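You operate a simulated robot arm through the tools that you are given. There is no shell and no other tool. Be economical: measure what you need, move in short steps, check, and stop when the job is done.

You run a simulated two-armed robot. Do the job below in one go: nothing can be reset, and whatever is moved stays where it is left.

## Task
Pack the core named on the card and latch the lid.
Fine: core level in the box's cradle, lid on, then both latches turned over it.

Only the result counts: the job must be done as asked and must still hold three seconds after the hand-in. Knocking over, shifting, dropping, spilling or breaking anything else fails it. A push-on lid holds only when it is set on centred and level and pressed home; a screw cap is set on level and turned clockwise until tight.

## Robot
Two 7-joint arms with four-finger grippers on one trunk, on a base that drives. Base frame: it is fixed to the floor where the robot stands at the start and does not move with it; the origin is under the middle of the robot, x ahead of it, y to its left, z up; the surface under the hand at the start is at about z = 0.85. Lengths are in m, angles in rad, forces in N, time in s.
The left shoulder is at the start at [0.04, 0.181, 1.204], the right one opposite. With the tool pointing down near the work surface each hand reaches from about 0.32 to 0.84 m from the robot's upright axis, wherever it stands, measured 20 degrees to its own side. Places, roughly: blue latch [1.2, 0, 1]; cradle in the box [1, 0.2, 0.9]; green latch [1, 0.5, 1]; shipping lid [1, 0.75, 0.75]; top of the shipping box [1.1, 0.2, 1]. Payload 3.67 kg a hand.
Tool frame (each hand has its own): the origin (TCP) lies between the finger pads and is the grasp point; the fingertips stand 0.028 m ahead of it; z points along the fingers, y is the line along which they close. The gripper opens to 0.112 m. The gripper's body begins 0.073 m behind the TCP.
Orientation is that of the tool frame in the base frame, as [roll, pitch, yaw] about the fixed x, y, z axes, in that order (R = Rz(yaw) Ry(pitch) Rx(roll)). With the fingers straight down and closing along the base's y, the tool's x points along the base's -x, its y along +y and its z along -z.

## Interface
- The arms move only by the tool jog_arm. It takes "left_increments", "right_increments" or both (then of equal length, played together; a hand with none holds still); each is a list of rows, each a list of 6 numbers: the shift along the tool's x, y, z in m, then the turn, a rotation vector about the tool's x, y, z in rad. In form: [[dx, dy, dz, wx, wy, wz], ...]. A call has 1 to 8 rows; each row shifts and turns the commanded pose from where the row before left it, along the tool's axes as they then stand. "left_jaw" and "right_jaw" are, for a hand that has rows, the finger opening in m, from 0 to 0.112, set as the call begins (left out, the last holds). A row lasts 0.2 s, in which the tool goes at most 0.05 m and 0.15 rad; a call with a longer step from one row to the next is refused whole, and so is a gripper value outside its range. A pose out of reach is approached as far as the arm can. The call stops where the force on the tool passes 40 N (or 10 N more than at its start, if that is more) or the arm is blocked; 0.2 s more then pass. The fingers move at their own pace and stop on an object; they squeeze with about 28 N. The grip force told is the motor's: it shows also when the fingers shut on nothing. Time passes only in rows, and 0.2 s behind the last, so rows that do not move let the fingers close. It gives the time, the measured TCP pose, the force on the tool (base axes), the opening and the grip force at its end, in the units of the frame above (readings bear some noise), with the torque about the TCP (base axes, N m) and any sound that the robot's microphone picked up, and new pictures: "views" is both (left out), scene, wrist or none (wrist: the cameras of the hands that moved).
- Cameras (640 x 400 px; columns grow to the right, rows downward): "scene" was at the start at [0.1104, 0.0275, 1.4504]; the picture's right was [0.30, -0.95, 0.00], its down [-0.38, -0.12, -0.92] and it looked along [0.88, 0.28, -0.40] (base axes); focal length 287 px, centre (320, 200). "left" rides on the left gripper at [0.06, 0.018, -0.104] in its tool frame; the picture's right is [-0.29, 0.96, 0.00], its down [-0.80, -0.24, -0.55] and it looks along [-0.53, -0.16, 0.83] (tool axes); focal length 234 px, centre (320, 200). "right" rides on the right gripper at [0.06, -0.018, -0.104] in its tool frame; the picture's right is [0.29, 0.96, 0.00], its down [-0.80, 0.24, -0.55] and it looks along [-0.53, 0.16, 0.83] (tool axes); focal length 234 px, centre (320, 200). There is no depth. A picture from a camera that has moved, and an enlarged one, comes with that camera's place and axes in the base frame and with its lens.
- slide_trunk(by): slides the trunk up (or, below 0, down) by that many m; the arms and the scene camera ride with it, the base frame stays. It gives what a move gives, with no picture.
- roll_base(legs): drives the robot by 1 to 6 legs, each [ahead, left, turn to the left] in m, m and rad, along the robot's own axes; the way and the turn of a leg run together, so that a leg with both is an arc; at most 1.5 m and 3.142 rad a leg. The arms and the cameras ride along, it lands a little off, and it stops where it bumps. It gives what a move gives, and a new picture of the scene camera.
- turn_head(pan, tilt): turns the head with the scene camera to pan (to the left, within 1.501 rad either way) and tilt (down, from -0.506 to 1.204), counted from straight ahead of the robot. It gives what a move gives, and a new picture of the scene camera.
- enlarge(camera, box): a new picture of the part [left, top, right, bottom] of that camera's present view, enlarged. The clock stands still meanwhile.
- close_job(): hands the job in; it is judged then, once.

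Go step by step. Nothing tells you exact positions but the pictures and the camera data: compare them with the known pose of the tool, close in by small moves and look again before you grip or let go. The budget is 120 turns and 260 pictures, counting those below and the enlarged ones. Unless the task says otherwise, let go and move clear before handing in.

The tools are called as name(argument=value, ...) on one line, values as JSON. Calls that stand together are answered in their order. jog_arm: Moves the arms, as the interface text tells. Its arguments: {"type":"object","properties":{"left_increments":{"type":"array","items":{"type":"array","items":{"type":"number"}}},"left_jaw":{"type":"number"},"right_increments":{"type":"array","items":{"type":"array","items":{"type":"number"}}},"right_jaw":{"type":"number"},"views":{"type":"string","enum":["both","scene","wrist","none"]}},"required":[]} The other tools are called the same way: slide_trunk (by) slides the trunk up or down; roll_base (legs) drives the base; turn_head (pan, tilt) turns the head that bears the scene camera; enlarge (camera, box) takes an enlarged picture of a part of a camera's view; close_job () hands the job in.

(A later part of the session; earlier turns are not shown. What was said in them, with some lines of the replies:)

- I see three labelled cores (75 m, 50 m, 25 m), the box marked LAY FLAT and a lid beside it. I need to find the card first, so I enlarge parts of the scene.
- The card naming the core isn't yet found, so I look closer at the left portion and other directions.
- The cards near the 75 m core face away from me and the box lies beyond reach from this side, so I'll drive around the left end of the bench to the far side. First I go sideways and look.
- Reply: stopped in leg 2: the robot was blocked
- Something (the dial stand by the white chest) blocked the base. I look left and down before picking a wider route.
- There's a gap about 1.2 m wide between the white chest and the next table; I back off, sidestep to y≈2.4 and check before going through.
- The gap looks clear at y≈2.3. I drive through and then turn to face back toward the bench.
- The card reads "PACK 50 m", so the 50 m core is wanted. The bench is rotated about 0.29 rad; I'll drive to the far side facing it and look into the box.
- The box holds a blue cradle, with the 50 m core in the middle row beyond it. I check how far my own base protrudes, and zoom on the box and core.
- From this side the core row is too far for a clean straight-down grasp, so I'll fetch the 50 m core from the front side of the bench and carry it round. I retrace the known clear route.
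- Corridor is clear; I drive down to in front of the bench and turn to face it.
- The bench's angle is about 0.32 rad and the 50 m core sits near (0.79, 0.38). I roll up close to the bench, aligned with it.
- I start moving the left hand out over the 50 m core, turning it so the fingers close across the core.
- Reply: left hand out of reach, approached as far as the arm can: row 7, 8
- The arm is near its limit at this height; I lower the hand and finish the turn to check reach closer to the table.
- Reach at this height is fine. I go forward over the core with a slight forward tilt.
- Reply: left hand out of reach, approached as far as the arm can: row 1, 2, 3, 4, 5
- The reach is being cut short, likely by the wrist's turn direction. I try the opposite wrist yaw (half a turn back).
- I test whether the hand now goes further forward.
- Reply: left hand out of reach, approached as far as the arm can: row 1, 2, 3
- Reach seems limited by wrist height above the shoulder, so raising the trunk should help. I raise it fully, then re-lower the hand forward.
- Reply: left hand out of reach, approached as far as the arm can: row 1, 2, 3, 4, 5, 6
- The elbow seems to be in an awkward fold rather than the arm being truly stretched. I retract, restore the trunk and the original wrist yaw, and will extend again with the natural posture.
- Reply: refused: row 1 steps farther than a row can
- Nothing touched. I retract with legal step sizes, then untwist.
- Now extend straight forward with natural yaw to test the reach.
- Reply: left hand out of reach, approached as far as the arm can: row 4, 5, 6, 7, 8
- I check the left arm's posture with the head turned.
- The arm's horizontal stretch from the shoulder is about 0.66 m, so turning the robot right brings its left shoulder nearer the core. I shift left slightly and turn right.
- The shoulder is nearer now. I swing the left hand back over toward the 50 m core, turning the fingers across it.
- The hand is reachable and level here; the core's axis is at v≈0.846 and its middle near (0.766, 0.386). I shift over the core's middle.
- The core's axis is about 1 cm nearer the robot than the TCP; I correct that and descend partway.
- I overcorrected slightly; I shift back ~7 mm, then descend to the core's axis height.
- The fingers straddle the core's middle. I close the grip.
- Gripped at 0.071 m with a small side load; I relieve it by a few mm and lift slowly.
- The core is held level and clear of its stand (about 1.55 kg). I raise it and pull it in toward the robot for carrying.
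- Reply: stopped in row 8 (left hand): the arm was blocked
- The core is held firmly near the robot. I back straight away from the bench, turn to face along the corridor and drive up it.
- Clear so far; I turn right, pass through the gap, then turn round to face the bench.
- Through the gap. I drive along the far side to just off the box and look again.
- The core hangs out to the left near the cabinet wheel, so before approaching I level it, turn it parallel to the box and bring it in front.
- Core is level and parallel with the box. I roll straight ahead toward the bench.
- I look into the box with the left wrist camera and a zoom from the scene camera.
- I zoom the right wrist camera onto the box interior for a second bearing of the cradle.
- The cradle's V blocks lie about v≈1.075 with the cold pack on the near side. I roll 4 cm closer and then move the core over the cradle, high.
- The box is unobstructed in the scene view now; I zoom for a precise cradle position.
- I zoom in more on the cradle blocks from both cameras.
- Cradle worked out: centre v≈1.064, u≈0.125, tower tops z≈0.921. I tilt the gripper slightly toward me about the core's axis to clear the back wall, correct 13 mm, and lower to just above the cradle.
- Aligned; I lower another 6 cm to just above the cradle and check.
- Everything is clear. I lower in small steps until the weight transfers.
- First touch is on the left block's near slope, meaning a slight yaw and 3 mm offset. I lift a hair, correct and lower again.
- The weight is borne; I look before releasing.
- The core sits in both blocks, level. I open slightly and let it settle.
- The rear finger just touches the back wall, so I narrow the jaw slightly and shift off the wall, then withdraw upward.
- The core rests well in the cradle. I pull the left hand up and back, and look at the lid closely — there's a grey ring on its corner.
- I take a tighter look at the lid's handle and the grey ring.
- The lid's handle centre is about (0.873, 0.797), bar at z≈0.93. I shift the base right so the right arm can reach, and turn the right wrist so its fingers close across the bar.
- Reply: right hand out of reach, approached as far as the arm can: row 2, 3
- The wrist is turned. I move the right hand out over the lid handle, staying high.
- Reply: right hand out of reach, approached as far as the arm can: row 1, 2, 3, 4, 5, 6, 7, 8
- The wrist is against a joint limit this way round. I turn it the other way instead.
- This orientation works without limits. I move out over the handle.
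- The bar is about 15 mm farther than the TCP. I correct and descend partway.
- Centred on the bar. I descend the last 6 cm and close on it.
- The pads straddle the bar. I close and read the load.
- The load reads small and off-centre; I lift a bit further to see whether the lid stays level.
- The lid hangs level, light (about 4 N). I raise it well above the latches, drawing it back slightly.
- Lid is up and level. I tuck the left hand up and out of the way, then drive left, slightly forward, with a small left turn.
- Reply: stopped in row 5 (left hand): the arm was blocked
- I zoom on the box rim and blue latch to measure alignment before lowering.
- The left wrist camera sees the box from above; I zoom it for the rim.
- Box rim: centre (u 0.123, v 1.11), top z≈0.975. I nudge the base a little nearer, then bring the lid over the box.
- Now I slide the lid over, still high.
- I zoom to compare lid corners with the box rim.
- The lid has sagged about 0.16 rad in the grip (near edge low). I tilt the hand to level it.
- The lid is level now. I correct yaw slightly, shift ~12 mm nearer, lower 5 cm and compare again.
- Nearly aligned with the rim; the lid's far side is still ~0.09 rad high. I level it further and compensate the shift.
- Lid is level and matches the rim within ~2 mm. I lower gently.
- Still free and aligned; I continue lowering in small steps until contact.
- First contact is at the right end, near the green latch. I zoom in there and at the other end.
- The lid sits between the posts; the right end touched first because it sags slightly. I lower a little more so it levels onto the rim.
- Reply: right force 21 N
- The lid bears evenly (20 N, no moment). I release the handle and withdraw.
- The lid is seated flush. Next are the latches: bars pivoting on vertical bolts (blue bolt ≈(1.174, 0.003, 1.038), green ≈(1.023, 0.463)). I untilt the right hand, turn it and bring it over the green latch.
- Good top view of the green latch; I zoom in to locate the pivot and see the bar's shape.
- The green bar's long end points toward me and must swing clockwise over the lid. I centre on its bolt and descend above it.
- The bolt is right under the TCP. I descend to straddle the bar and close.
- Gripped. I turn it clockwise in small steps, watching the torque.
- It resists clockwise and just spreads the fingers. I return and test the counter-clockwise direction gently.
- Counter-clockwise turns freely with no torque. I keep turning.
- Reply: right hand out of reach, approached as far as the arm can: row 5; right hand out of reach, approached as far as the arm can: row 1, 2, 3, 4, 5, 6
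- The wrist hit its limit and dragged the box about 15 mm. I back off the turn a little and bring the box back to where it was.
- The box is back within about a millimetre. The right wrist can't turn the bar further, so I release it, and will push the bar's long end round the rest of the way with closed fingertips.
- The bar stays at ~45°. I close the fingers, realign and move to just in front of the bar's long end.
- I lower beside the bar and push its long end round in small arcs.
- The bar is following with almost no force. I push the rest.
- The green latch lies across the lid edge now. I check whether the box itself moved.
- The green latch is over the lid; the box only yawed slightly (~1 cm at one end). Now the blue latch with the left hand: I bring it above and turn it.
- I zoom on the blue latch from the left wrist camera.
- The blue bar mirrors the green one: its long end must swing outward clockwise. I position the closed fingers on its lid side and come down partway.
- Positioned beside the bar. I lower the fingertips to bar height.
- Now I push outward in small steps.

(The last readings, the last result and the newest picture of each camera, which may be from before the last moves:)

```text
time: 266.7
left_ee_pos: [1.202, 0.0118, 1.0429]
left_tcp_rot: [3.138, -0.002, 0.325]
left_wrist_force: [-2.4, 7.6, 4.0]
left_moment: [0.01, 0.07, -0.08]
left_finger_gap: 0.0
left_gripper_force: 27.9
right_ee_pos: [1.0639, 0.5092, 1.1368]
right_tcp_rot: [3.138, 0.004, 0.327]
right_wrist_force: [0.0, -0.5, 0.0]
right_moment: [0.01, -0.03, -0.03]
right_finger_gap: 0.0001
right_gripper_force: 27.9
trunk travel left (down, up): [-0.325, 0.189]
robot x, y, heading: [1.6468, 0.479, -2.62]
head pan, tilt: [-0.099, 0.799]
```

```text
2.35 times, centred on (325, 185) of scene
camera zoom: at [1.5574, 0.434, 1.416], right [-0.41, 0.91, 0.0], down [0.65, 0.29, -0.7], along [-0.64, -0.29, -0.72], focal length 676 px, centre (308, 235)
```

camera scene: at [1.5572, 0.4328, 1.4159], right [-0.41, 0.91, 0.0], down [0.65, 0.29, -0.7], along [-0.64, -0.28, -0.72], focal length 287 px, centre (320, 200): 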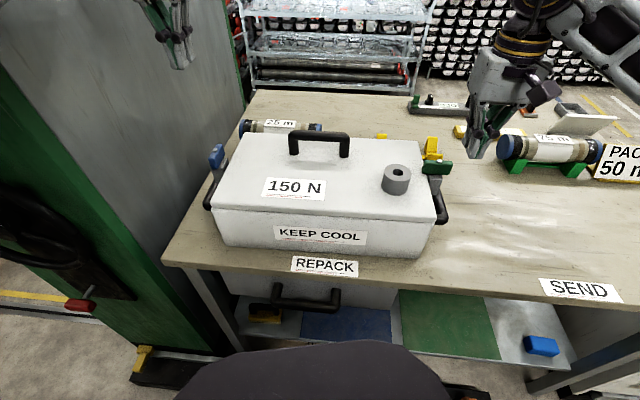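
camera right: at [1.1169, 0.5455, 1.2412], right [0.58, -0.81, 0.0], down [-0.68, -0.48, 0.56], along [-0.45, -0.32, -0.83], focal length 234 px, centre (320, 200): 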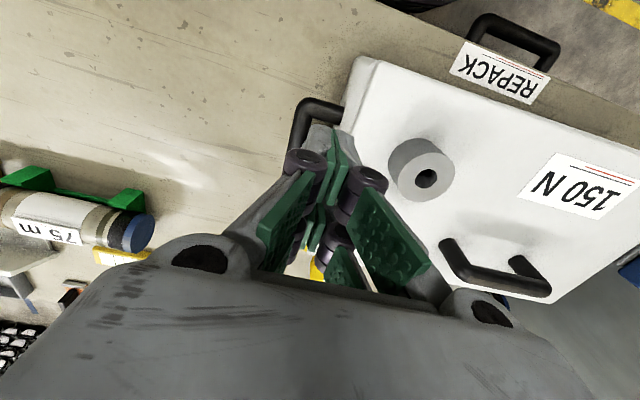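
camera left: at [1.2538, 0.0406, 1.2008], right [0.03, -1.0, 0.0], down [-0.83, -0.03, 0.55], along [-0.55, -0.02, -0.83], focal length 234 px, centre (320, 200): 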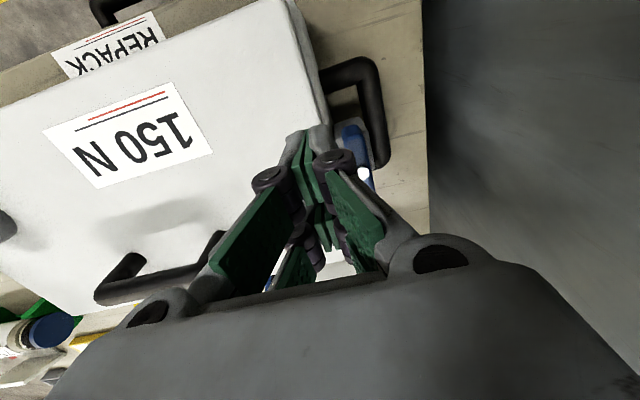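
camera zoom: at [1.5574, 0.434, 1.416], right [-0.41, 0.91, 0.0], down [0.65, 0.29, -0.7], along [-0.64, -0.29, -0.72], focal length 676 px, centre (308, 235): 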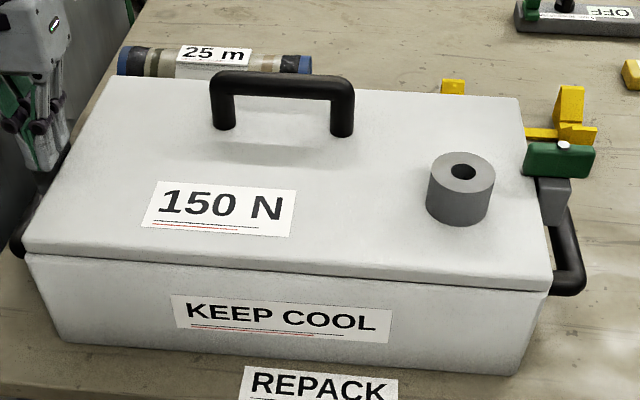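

The box slid instead, so the blue latch turns the other way (counter-clockwise too). I back off and raise to re-measure, then I'll grip and turn it.

jog_arm(left_increments=[[0, -0.01, 0, 0, 0, 0], [0, 0, -0.04, 0, 0, 0], [-0.015, 0, -0.045, 0, 0, 0], [-0.015, 0.01, -0.04, 0, 0, 0]], left_jaw=0.05, views="wrist")

enlarge(camera="left", box=[280, 50, 400, 160])

enlarge(camera="scene", box=[180, 90, 450, 270])

```text
time: 267.7
left_ee_pos: [1.173, 0.0025, 1.1668]
left_tcp_rot: [3.138, -0.003, 0.325]
left_wrist_force: [0.4, 0.6, -0.6]
left_moment: [0.0, -0.02, 0.01]
left_finger_gap: 0.0498
left_gripper_force: 0.0
right_ee_pos: [1.0628, 0.5072, 1.1359]
right_tcp_rot: [3.138, 0.003, 0.327]
right_wrist_force: [0.4, 0.0, -0.6]
right_moment: [0.0, -0.01, -0.01]
right_finger_gap: 0.0
right_gripper_force: 28.0
trunk travel left (down, up): [-0.325, 0.189]
robot x, y, heading: [1.6449, 0.4754, -2.621]
head pan, tilt: [-0.099, 0.799]
camera left: at [1.235, 0.0045, 1.2718], right [0.03, -1.0, 0.0], down [-0.83, -0.03, 0.55], along [-0.55, -0.02, -0.83], focal length 234 px, centre (320, 200)
```

left: 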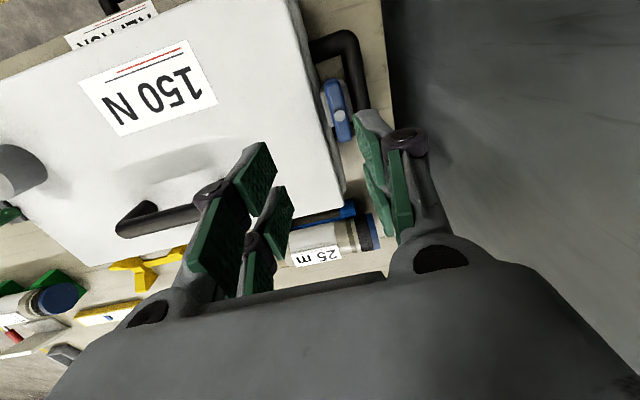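

```text
3.64 times, centred on (340, 105) of left
camera zoom: at [1.235, 0.0045, 1.2718], right [0.03, -1.0, 0.0], down [-0.83, -0.03, 0.55], along [-0.55, -0.02, -0.83], focal length 852 px, centre (247, 546)
```

zoom: 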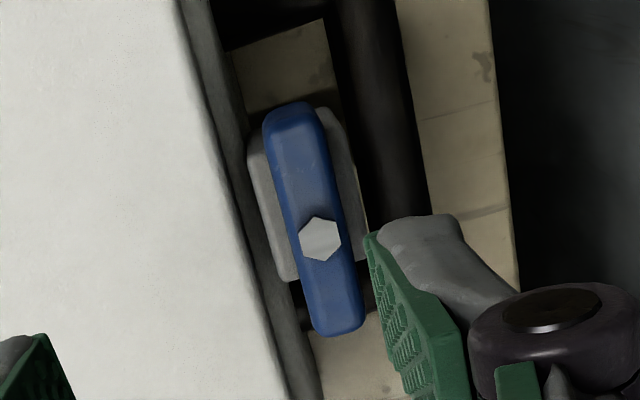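

```text
2.22 times, centred on (315, 180) of scene
camera zoom: at [1.5569, 0.4333, 1.4159], right [-0.41, 0.91, 0.0], down [0.65, 0.29, -0.7], along [-0.64, -0.28, -0.72], focal length 638 px, centre (331, 244)
```

zoom: 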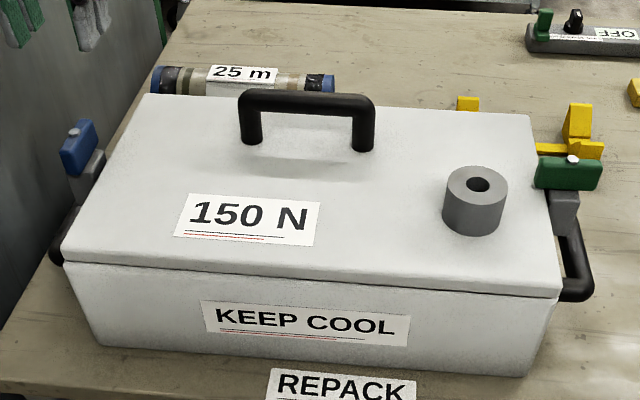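

Blue bolt is now near (1.1795, −0.0145). I centre the open gripper over it.

jog_arm(left_increments=[[0.0007, 0.018, 0.03, 0, 0, 0.02], [0, 0, 0.03, 0, 0, 0], [0, 0, 0.025, 0, 0, 0]], views="wrist")

```text
time: 268.5
left_ee_pos: [1.1807, -0.0146, 1.083]
left_tcp_rot: [3.14, 0.0, 0.304]
left_wrist_force: [0.2, 1.1, -0.3]
left_moment: [0.01, 0.03, -0.01]
left_finger_gap: 0.0501
left_gripper_force: 0.0
right_ee_pos: [1.0637, 0.5075, 1.1363]
right_tcp_rot: [3.137, 0.003, 0.328]
right_wrist_force: [-0.6, 0.5, 0.4]
right_moment: [0.01, 0.02, 0.01]
right_finger_gap: 0.0001
right_gripper_force: 27.9
trunk travel left (down, up): [-0.325, 0.189]
robot x, y, heading: [1.6489, 0.4815, -2.62]
head pan, tilt: [-0.099, 0.799]
camera left: at [1.2422, -0.0145, 1.187], right [0.01, -1.0, 0.0], down [-0.83, -0.01, 0.55], along [-0.55, -0.01, -0.83], focal length 234 px, centre (320, 200)
```

left: 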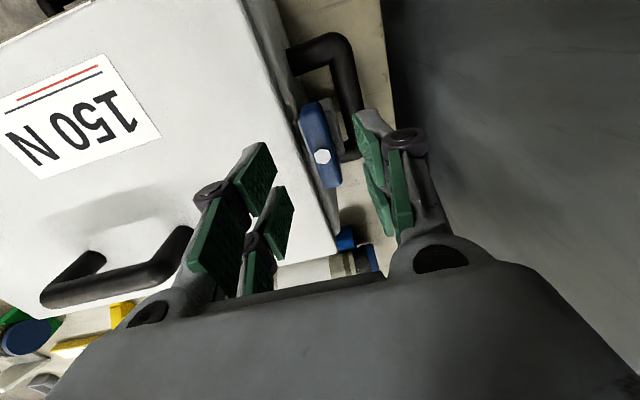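

Aligned. I descend and grip the bar.

jog_arm(left_increments=[[0, 0, 0.024, 0, 0, 0], [0, 0, 0.023, 0, 0, 0]], views="none")

jog_arm(left_increments=[[0, 0, 0, 0, 0, 0], [0, 0, 0, 0, 0, 0], [0, 0, 0, 0, 0, 0]], left_jaw=0.0, views="wrist")

```text
time: 269.1
left_ee_pos: [1.18, -0.0151, 1.0348]
left_tcp_rot: [3.141, -0.002, 0.304]
left_wrist_force: [0.5, 0.6, 0.4]
left_moment: [0.03, -0.01, 0.01]
left_finger_gap: 0.0499
left_gripper_force: 0.1
right_ee_pos: [1.0642, 0.5083, 1.1363]
right_tcp_rot: [3.138, 0.003, 0.326]
right_wrist_force: [-0.5, -0.3, 0.8]
right_moment: [-0.01, -0.01, 0.01]
right_finger_gap: 0.0
right_gripper_force: 28.2
trunk travel left (down, up): [-0.325, 0.189]
robot x, y, heading: [1.6422, 0.4757, -2.622]
head pan, tilt: [-0.099, 0.799]
```

```text
time: 269.9
left_ee_pos: [1.1809, -0.015, 1.0347]
left_tcp_rot: [3.138, -0.003, 0.308]
left_wrist_force: [0.8, -6.5, 2.0]
left_moment: [-0.25, -0.03, 0.98]
left_finger_gap: 0.0161
left_gripper_force: 27.9
right_ee_pos: [1.0637, 0.5069, 1.1365]
right_tcp_rot: [3.14, 0.002, 0.327]
right_wrist_force: [-0.2, 0.4, -0.5]
right_moment: [-0.01, 0.01, -0.03]
right_finger_gap: 0.0
right_gripper_force: 28.6
trunk travel left (down, up): [-0.325, 0.189]
robot x, y, heading: [1.6481, 0.4809, -2.626]
head pan, tilt: [-0.099, 0.799]
camera left: at [1.2432, -0.0153, 1.1399], right [0.01, -1.0, 0.0], down [-0.83, -0.01, 0.55], along [-0.55, -0.01, -0.83], focal length 234 px, centre (320, 200)
```

left: 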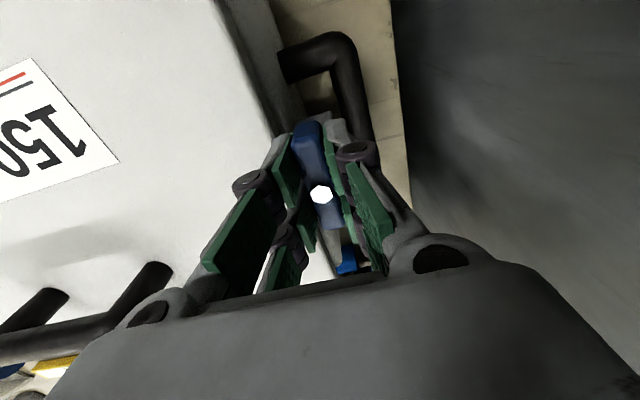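

Gripped. First I slide the box back ~19 mm along its length to its original spot, slowly.

jog_arm(left_increments=[[0, -0.005, 0, 0, 0, 0], [0, -0.005, 0, 0, 0, 0], [0, -0.005, 0, 0, 0, 0], [0, -0.0042, 0, 0, 0, 0]], views="none")

enlarge(camera="scene", box=[190, 90, 460, 270])

```text
time: 270.9
left_ee_pos: [1.1755, 0.0022, 1.0355]
left_tcp_rot: [3.139, -0.002, 0.305]
left_wrist_force: [0.9, -9.8, 5.7]
left_moment: [-0.14, -0.24, 0.75]
left_finger_gap: 0.0159
left_gripper_force: 28.1
right_ee_pos: [1.063, 0.5079, 1.1373]
right_tcp_rot: [3.14, 0.003, 0.327]
right_wrist_force: [0.3, -0.5, -0.4]
right_moment: [0.01, 0.01, 0.01]
right_finger_gap: 0.0
right_gripper_force: 28.2
trunk travel left (down, up): [-0.325, 0.189]
robot x, y, heading: [1.6459, 0.4777, -2.62]
head pan, tilt: [-0.099, 0.799]
```

```text
2.22 times, centred on (325, 180) of scene
camera zoom: at [1.5577, 0.432, 1.416], right [-0.41, 0.91, 0.0], down [0.65, 0.29, -0.7], along [-0.64, -0.28, -0.72], focal length 638 px, centre (309, 244)
```

zoom: 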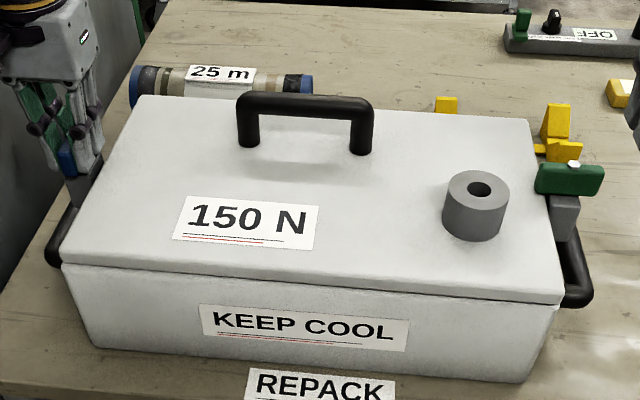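

The box is back in its original place to within a pixel or two. Now I turn the blue latch counter-clockwise gently.

jog_arm(left_increments=[[0, 0, 0, 0, 0, -0.08], [0, 0, 0, 0, 0, -0.1], [0, 0, 0, 0, 0, -0.1]], views="wrist")

```text
time: 271.7
left_ee_pos: [1.174, 0.0047, 1.0351]
left_tcp_rot: [3.14, 0.0, 0.585]
left_wrist_force: [-0.1, -6.8, 7.8]
left_moment: [-0.17, -0.08, -0.01]
left_finger_gap: 0.0161
left_gripper_force: 27.7
right_ee_pos: [1.0631, 0.5076, 1.1371]
right_tcp_rot: [3.139, 0.004, 0.328]
right_wrist_force: [-0.8, -0.1, -0.1]
right_moment: [-0.01, -0.01, 0.02]
right_finger_gap: 0.0
right_gripper_force: 27.2
trunk travel left (down, up): [-0.325, 0.189]
robot x, y, heading: [1.6444, 0.4773, -2.62]
head pan, tilt: [-0.099, 0.799]
camera left: at [1.2347, 0.0217, 1.1398], right [0.29, -0.96, 0.0], down [-0.8, -0.24, 0.55], along [-0.53, -0.16, -0.83], focal length 234 px, centre (320, 200)
```

left: 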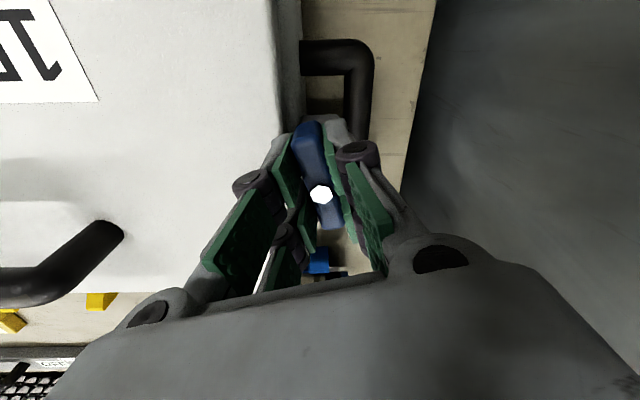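

It turns freely. I continue in short batches, watching for the wrist limit.

jog_arm(left_increments=[[0, 0, 0, 0, 0, -0.12], [0, 0, 0, 0, 0, -0.12], [0, 0, 0, 0, 0, -0.12]], views="none")

jog_arm(left_increments=[[0, 0, 0, 0, 0, -0.12], [0, 0, 0, 0, 0, -0.12]], views="none")

```text
time: 272.5
left_ee_pos: [1.174, 0.0039, 1.0342]
left_tcp_rot: [3.138, -0.001, 0.946]
left_wrist_force: [-4.3, -3.0, 8.3]
left_moment: [0.56, -0.36, 0.0]
left_finger_gap: 0.0159
left_gripper_force: 28.0
right_ee_pos: [1.0622, 0.5073, 1.136]
right_tcp_rot: [3.138, 0.003, 0.326]
right_wrist_force: [0.5, 0.8, -0.5]
right_moment: [0.02, -0.01, 0.02]
right_finger_gap: 0.0
right_gripper_force: 28.0
trunk travel left (down, up): [-0.325, 0.189]
robot x, y, heading: [1.6449, 0.4747, -2.62]
head pan, tilt: [-0.099, 0.799]
```

```text
time: 273.1
left_ee_pos: [1.1744, 0.0043, 1.0358]
left_tcp_rot: [3.139, 0.002, 1.185]
left_wrist_force: [-8.1, 1.3, 8.8]
left_moment: [0.83, -0.03, -0.02]
left_finger_gap: 0.0158
left_gripper_force: 28.0
right_ee_pos: [1.0625, 0.5087, 1.1366]
right_tcp_rot: [3.139, 0.003, 0.328]
right_wrist_force: [0.8, -0.3, -0.4]
right_moment: [0.0, -0.01, 0.02]
right_finger_gap: 0.0
right_gripper_force: 28.2
trunk travel left (down, up): [-0.325, 0.189]
robot x, y, heading: [1.6468, 0.4774, -2.619]
head pan, tilt: [-0.099, 0.799]
```

No limit yet; there's a little side load, so I relieve it 2 mm and continue.

jog_arm(left_increments=[[0, -0.002, 0, 0, 0, -0.1], [0, 0, 0, 0, 0, -0.12], [0, 0, 0, 0, 0, -0.12]], views="wrist")

enlarge(camera="scene", box=[190, 90, 460, 270])

```text
time: 273.9
left_ee_pos: [1.1737, 0.005, 1.0354]
left_tcp_rot: [3.139, 0.001, 1.527]
left_wrist_force: [-3.1, 0.6, 6.4]
left_moment: [0.79, 0.0, -0.02]
left_finger_gap: 0.0161
left_gripper_force: 27.8
right_ee_pos: [1.0631, 0.5084, 1.1362]
right_tcp_rot: [3.138, 0.005, 0.327]
right_wrist_force: [-0.2, -0.3, 0.4]
right_moment: [0.0, 0.0, 0.02]
right_finger_gap: 0.0
right_gripper_force: 28.0
trunk travel left (down, up): [-0.325, 0.189]
robot x, y, heading: [1.6446, 0.4768, -2.622]
head pan, tilt: [-0.099, 0.799]
camera left: at [1.1936, 0.0639, 1.1396], right [0.94, -0.33, 0.0], down [-0.28, -0.78, 0.55], along [-0.18, -0.52, -0.83], focal length 234 px, centre (320, 200)
```

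left: 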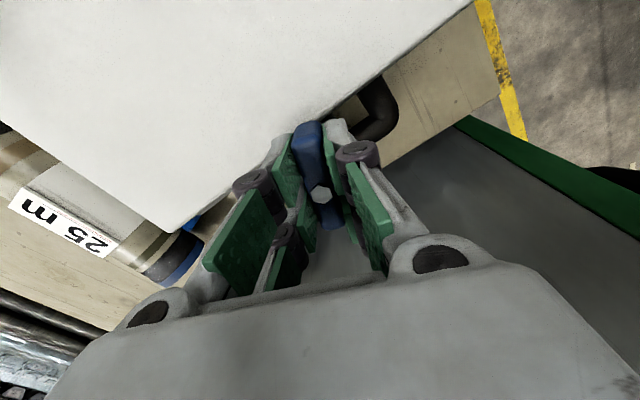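

```text
2.22 times, centred on (325, 180) of scene
camera zoom: at [1.5573, 0.4332, 1.4159], right [-0.41, 0.91, 0.0], down [0.65, 0.29, -0.7], along [-0.64, -0.28, -0.72], focal length 638 px, centre (309, 244)
```

zoom: 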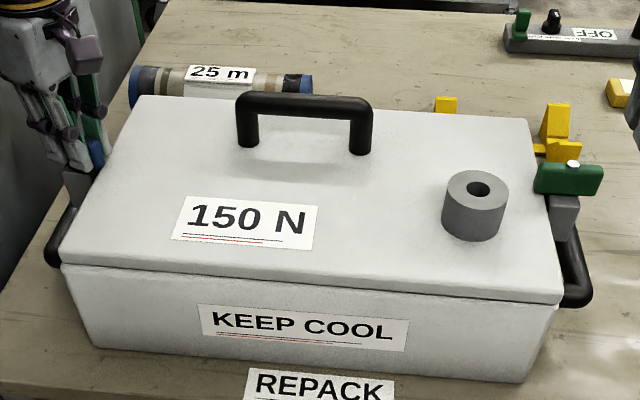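

Turning well and the box stays put. I finish the quarter turn.

jog_arm(left_increments=[[0, 0, 0, 0, 0, -0.12], [0, 0, 0, 0, 0, -0.12]], views="none")

jog_arm(left_increments=[[0, 0, 0, 0, 0, -0.1]], views="wrist")

enlarge(camera="scene", box=[190, 90, 460, 270])

```text
time: 274.5
left_ee_pos: [1.1732, 0.0063, 1.035]
left_tcp_rot: [3.141, 0.001, 1.766]
left_wrist_force: [-6.3, -0.6, 9.0]
left_moment: [0.53, 0.31, 0.0]
left_finger_gap: 0.0157
left_gripper_force: 27.9
right_ee_pos: [1.0626, 0.5075, 1.1362]
right_tcp_rot: [3.138, 0.004, 0.324]
right_wrist_force: [-0.4, 0.1, 0.6]
right_moment: [-0.02, 0.01, 0.01]
right_finger_gap: 0.0003
right_gripper_force: 27.6
trunk travel left (down, up): [-0.325, 0.189]
robot x, y, heading: [1.6484, 0.4791, -2.625]
head pan, tilt: [-0.099, 0.799]
```

```text
time: 274.9
left_ee_pos: [1.1728, 0.0045, 1.0348]
left_tcp_rot: [-3.139, 0.004, 1.865]
left_wrist_force: [-9.3, -2.6, 10.8]
left_moment: [0.37, 0.39, -0.01]
left_finger_gap: 0.0162
left_gripper_force: 28.3
right_ee_pos: [1.0632, 0.509, 1.1361]
right_tcp_rot: [3.138, 0.004, 0.327]
right_wrist_force: [-0.2, -0.8, 0.0]
right_moment: [0.03, -0.02, 0.0]
right_finger_gap: 0.0
right_gripper_force: 28.3
trunk travel left (down, up): [-0.325, 0.189]
robot x, y, heading: [1.6477, 0.4748, -2.623]
head pan, tilt: [-0.099, 0.799]
camera left: at [1.1722, 0.0674, 1.1395], right [1.0, 0.0, 0.0], down [0.0, -0.83, 0.56], along [0.0, -0.56, -0.83], focal length 234 px, centre (320, 200)
```

left: 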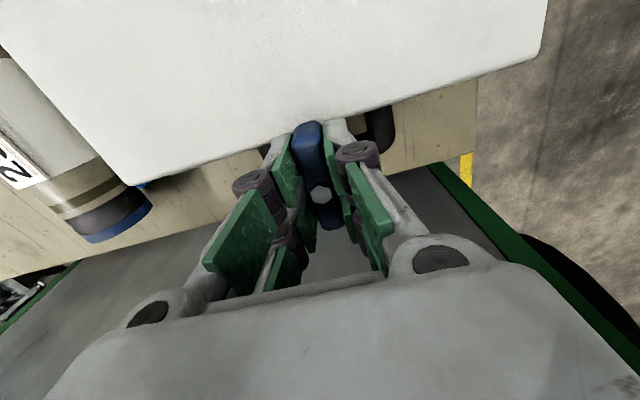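

```text
2.22 times, centred on (325, 180) of scene
camera zoom: at [1.5566, 0.4331, 1.4159], right [-0.41, 0.91, 0.0], down [0.65, 0.29, -0.7], along [-0.64, -0.28, -0.72], focal length 638 px, centre (309, 244)
```

zoom: 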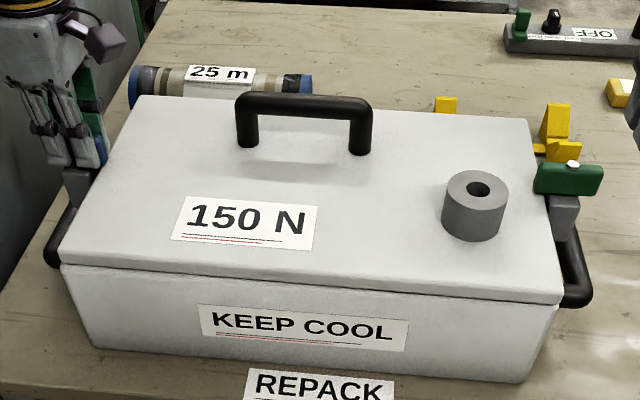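

The blue latch is across the lid now. I release and lift clear.

jog_arm(left_increments=[[0, 0, 0, 0, 0, 0], [0, 0, 0, 0, 0, 0], [0, 0, -0.025, 0, 0, 0], [0, 0, -0.04, 0, 0, 0], [0, 0, -0.045, 0, 0, 0], [0, 0, -0.045, 0, 0, 0]], left_jaw=0.05, views="wrist")

enlarge(camera="scene", box=[190, 100, 270, 220])

enlarge(camera="scene", box=[400, 130, 470, 230])

enlarge(camera="right", box=[260, 20, 480, 240])

```text
time: 276.3
left_ee_pos: [1.1739, 0.0066, 1.1886]
left_tcp_rot: [3.139, 0.004, 1.867]
left_wrist_force: [0.4, -0.5, -0.1]
left_moment: [-0.03, -0.01, 0.01]
left_finger_gap: 0.05
left_gripper_force: 0.1
right_ee_pos: [1.0624, 0.5091, 1.1379]
right_tcp_rot: [3.139, 0.006, 0.327]
right_wrist_force: [0.7, 0.3, 0.6]
right_moment: [-0.01, 0.01, 0.0]
right_finger_gap: 0.0
right_gripper_force: 28.2
trunk travel left (down, up): [-0.325, 0.189]
robot x, y, heading: [1.6476, 0.4778, -2.625]
head pan, tilt: [-0.099, 0.799]
camera left: at [1.1736, 0.0692, 1.2933], right [1.0, 0.0, 0.0], down [0.0, -0.83, 0.56], along [0.0, -0.56, -0.83], focal length 234 px, centre (320, 200)
```

left: 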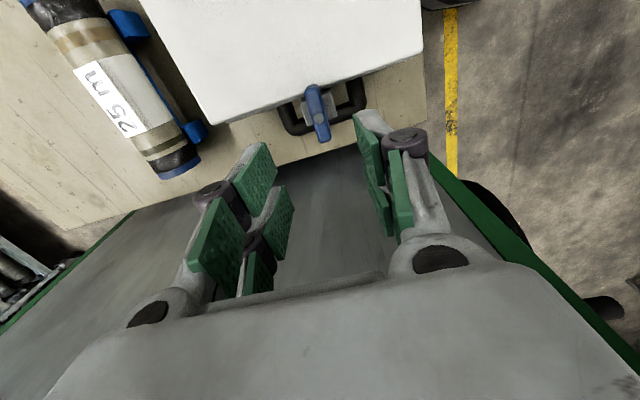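

```text
3.33 times, centred on (230, 160) of scene
camera zoom: at [1.5579, 0.4339, 1.416], right [-0.41, 0.91, 0.0], down [0.65, 0.29, -0.7], along [-0.64, -0.29, -0.72], focal length 957 px, centre (620, 333)
```

zoom: 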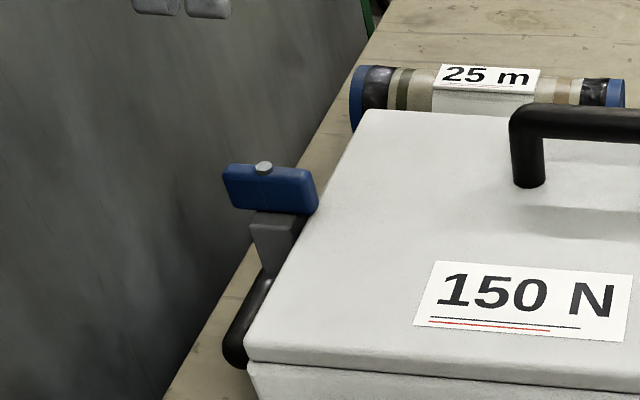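

```text
4.00 times, centred on (435, 180) of scene
camera zoom: at [1.5579, 0.4339, 1.416], right [-0.41, 0.91, 0.0], down [0.65, 0.29, -0.7], along [-0.64, -0.29, -0.72], focal length 1148 px, centre (-140, 280)
```

zoom: 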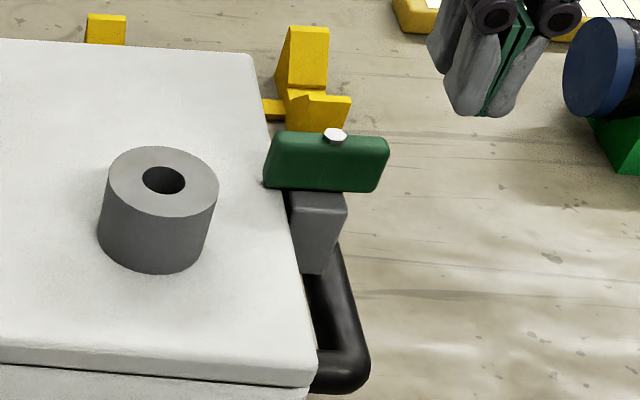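

```text
1.82 times, centred on (370, 130) of right
camera zoom: at [1.1163, 0.5462, 1.2407], right [0.58, -0.81, 0.0], down [-0.68, -0.48, 0.56], along [-0.45, -0.33, -0.83], focal length 426 px, centre (229, 327)
```

zoom: 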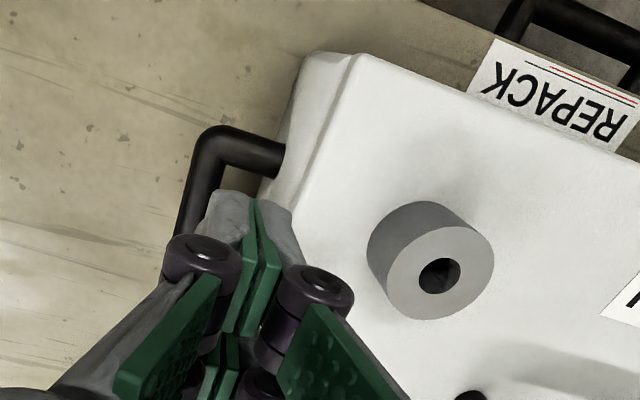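

Both latches lie across the lid, the core is in its cradle under a level lid, the box is back in place, and both hands are clear. I hand in.

close_job()

```text
The job is handed in.
```

The 50 m core named on the card is in the box's cradle, the lid is on and level, and both latches are turned over it; I've handed the job in.

- **Box moved:** while I worked the latches the box slid three times, by up to about 2 cm. I brought it back to within a few millimetres of its original spot.
- **Grey ring on the lid:** I never checked whether it is fixed or loose. It travelled with the lid and is still standing on it.
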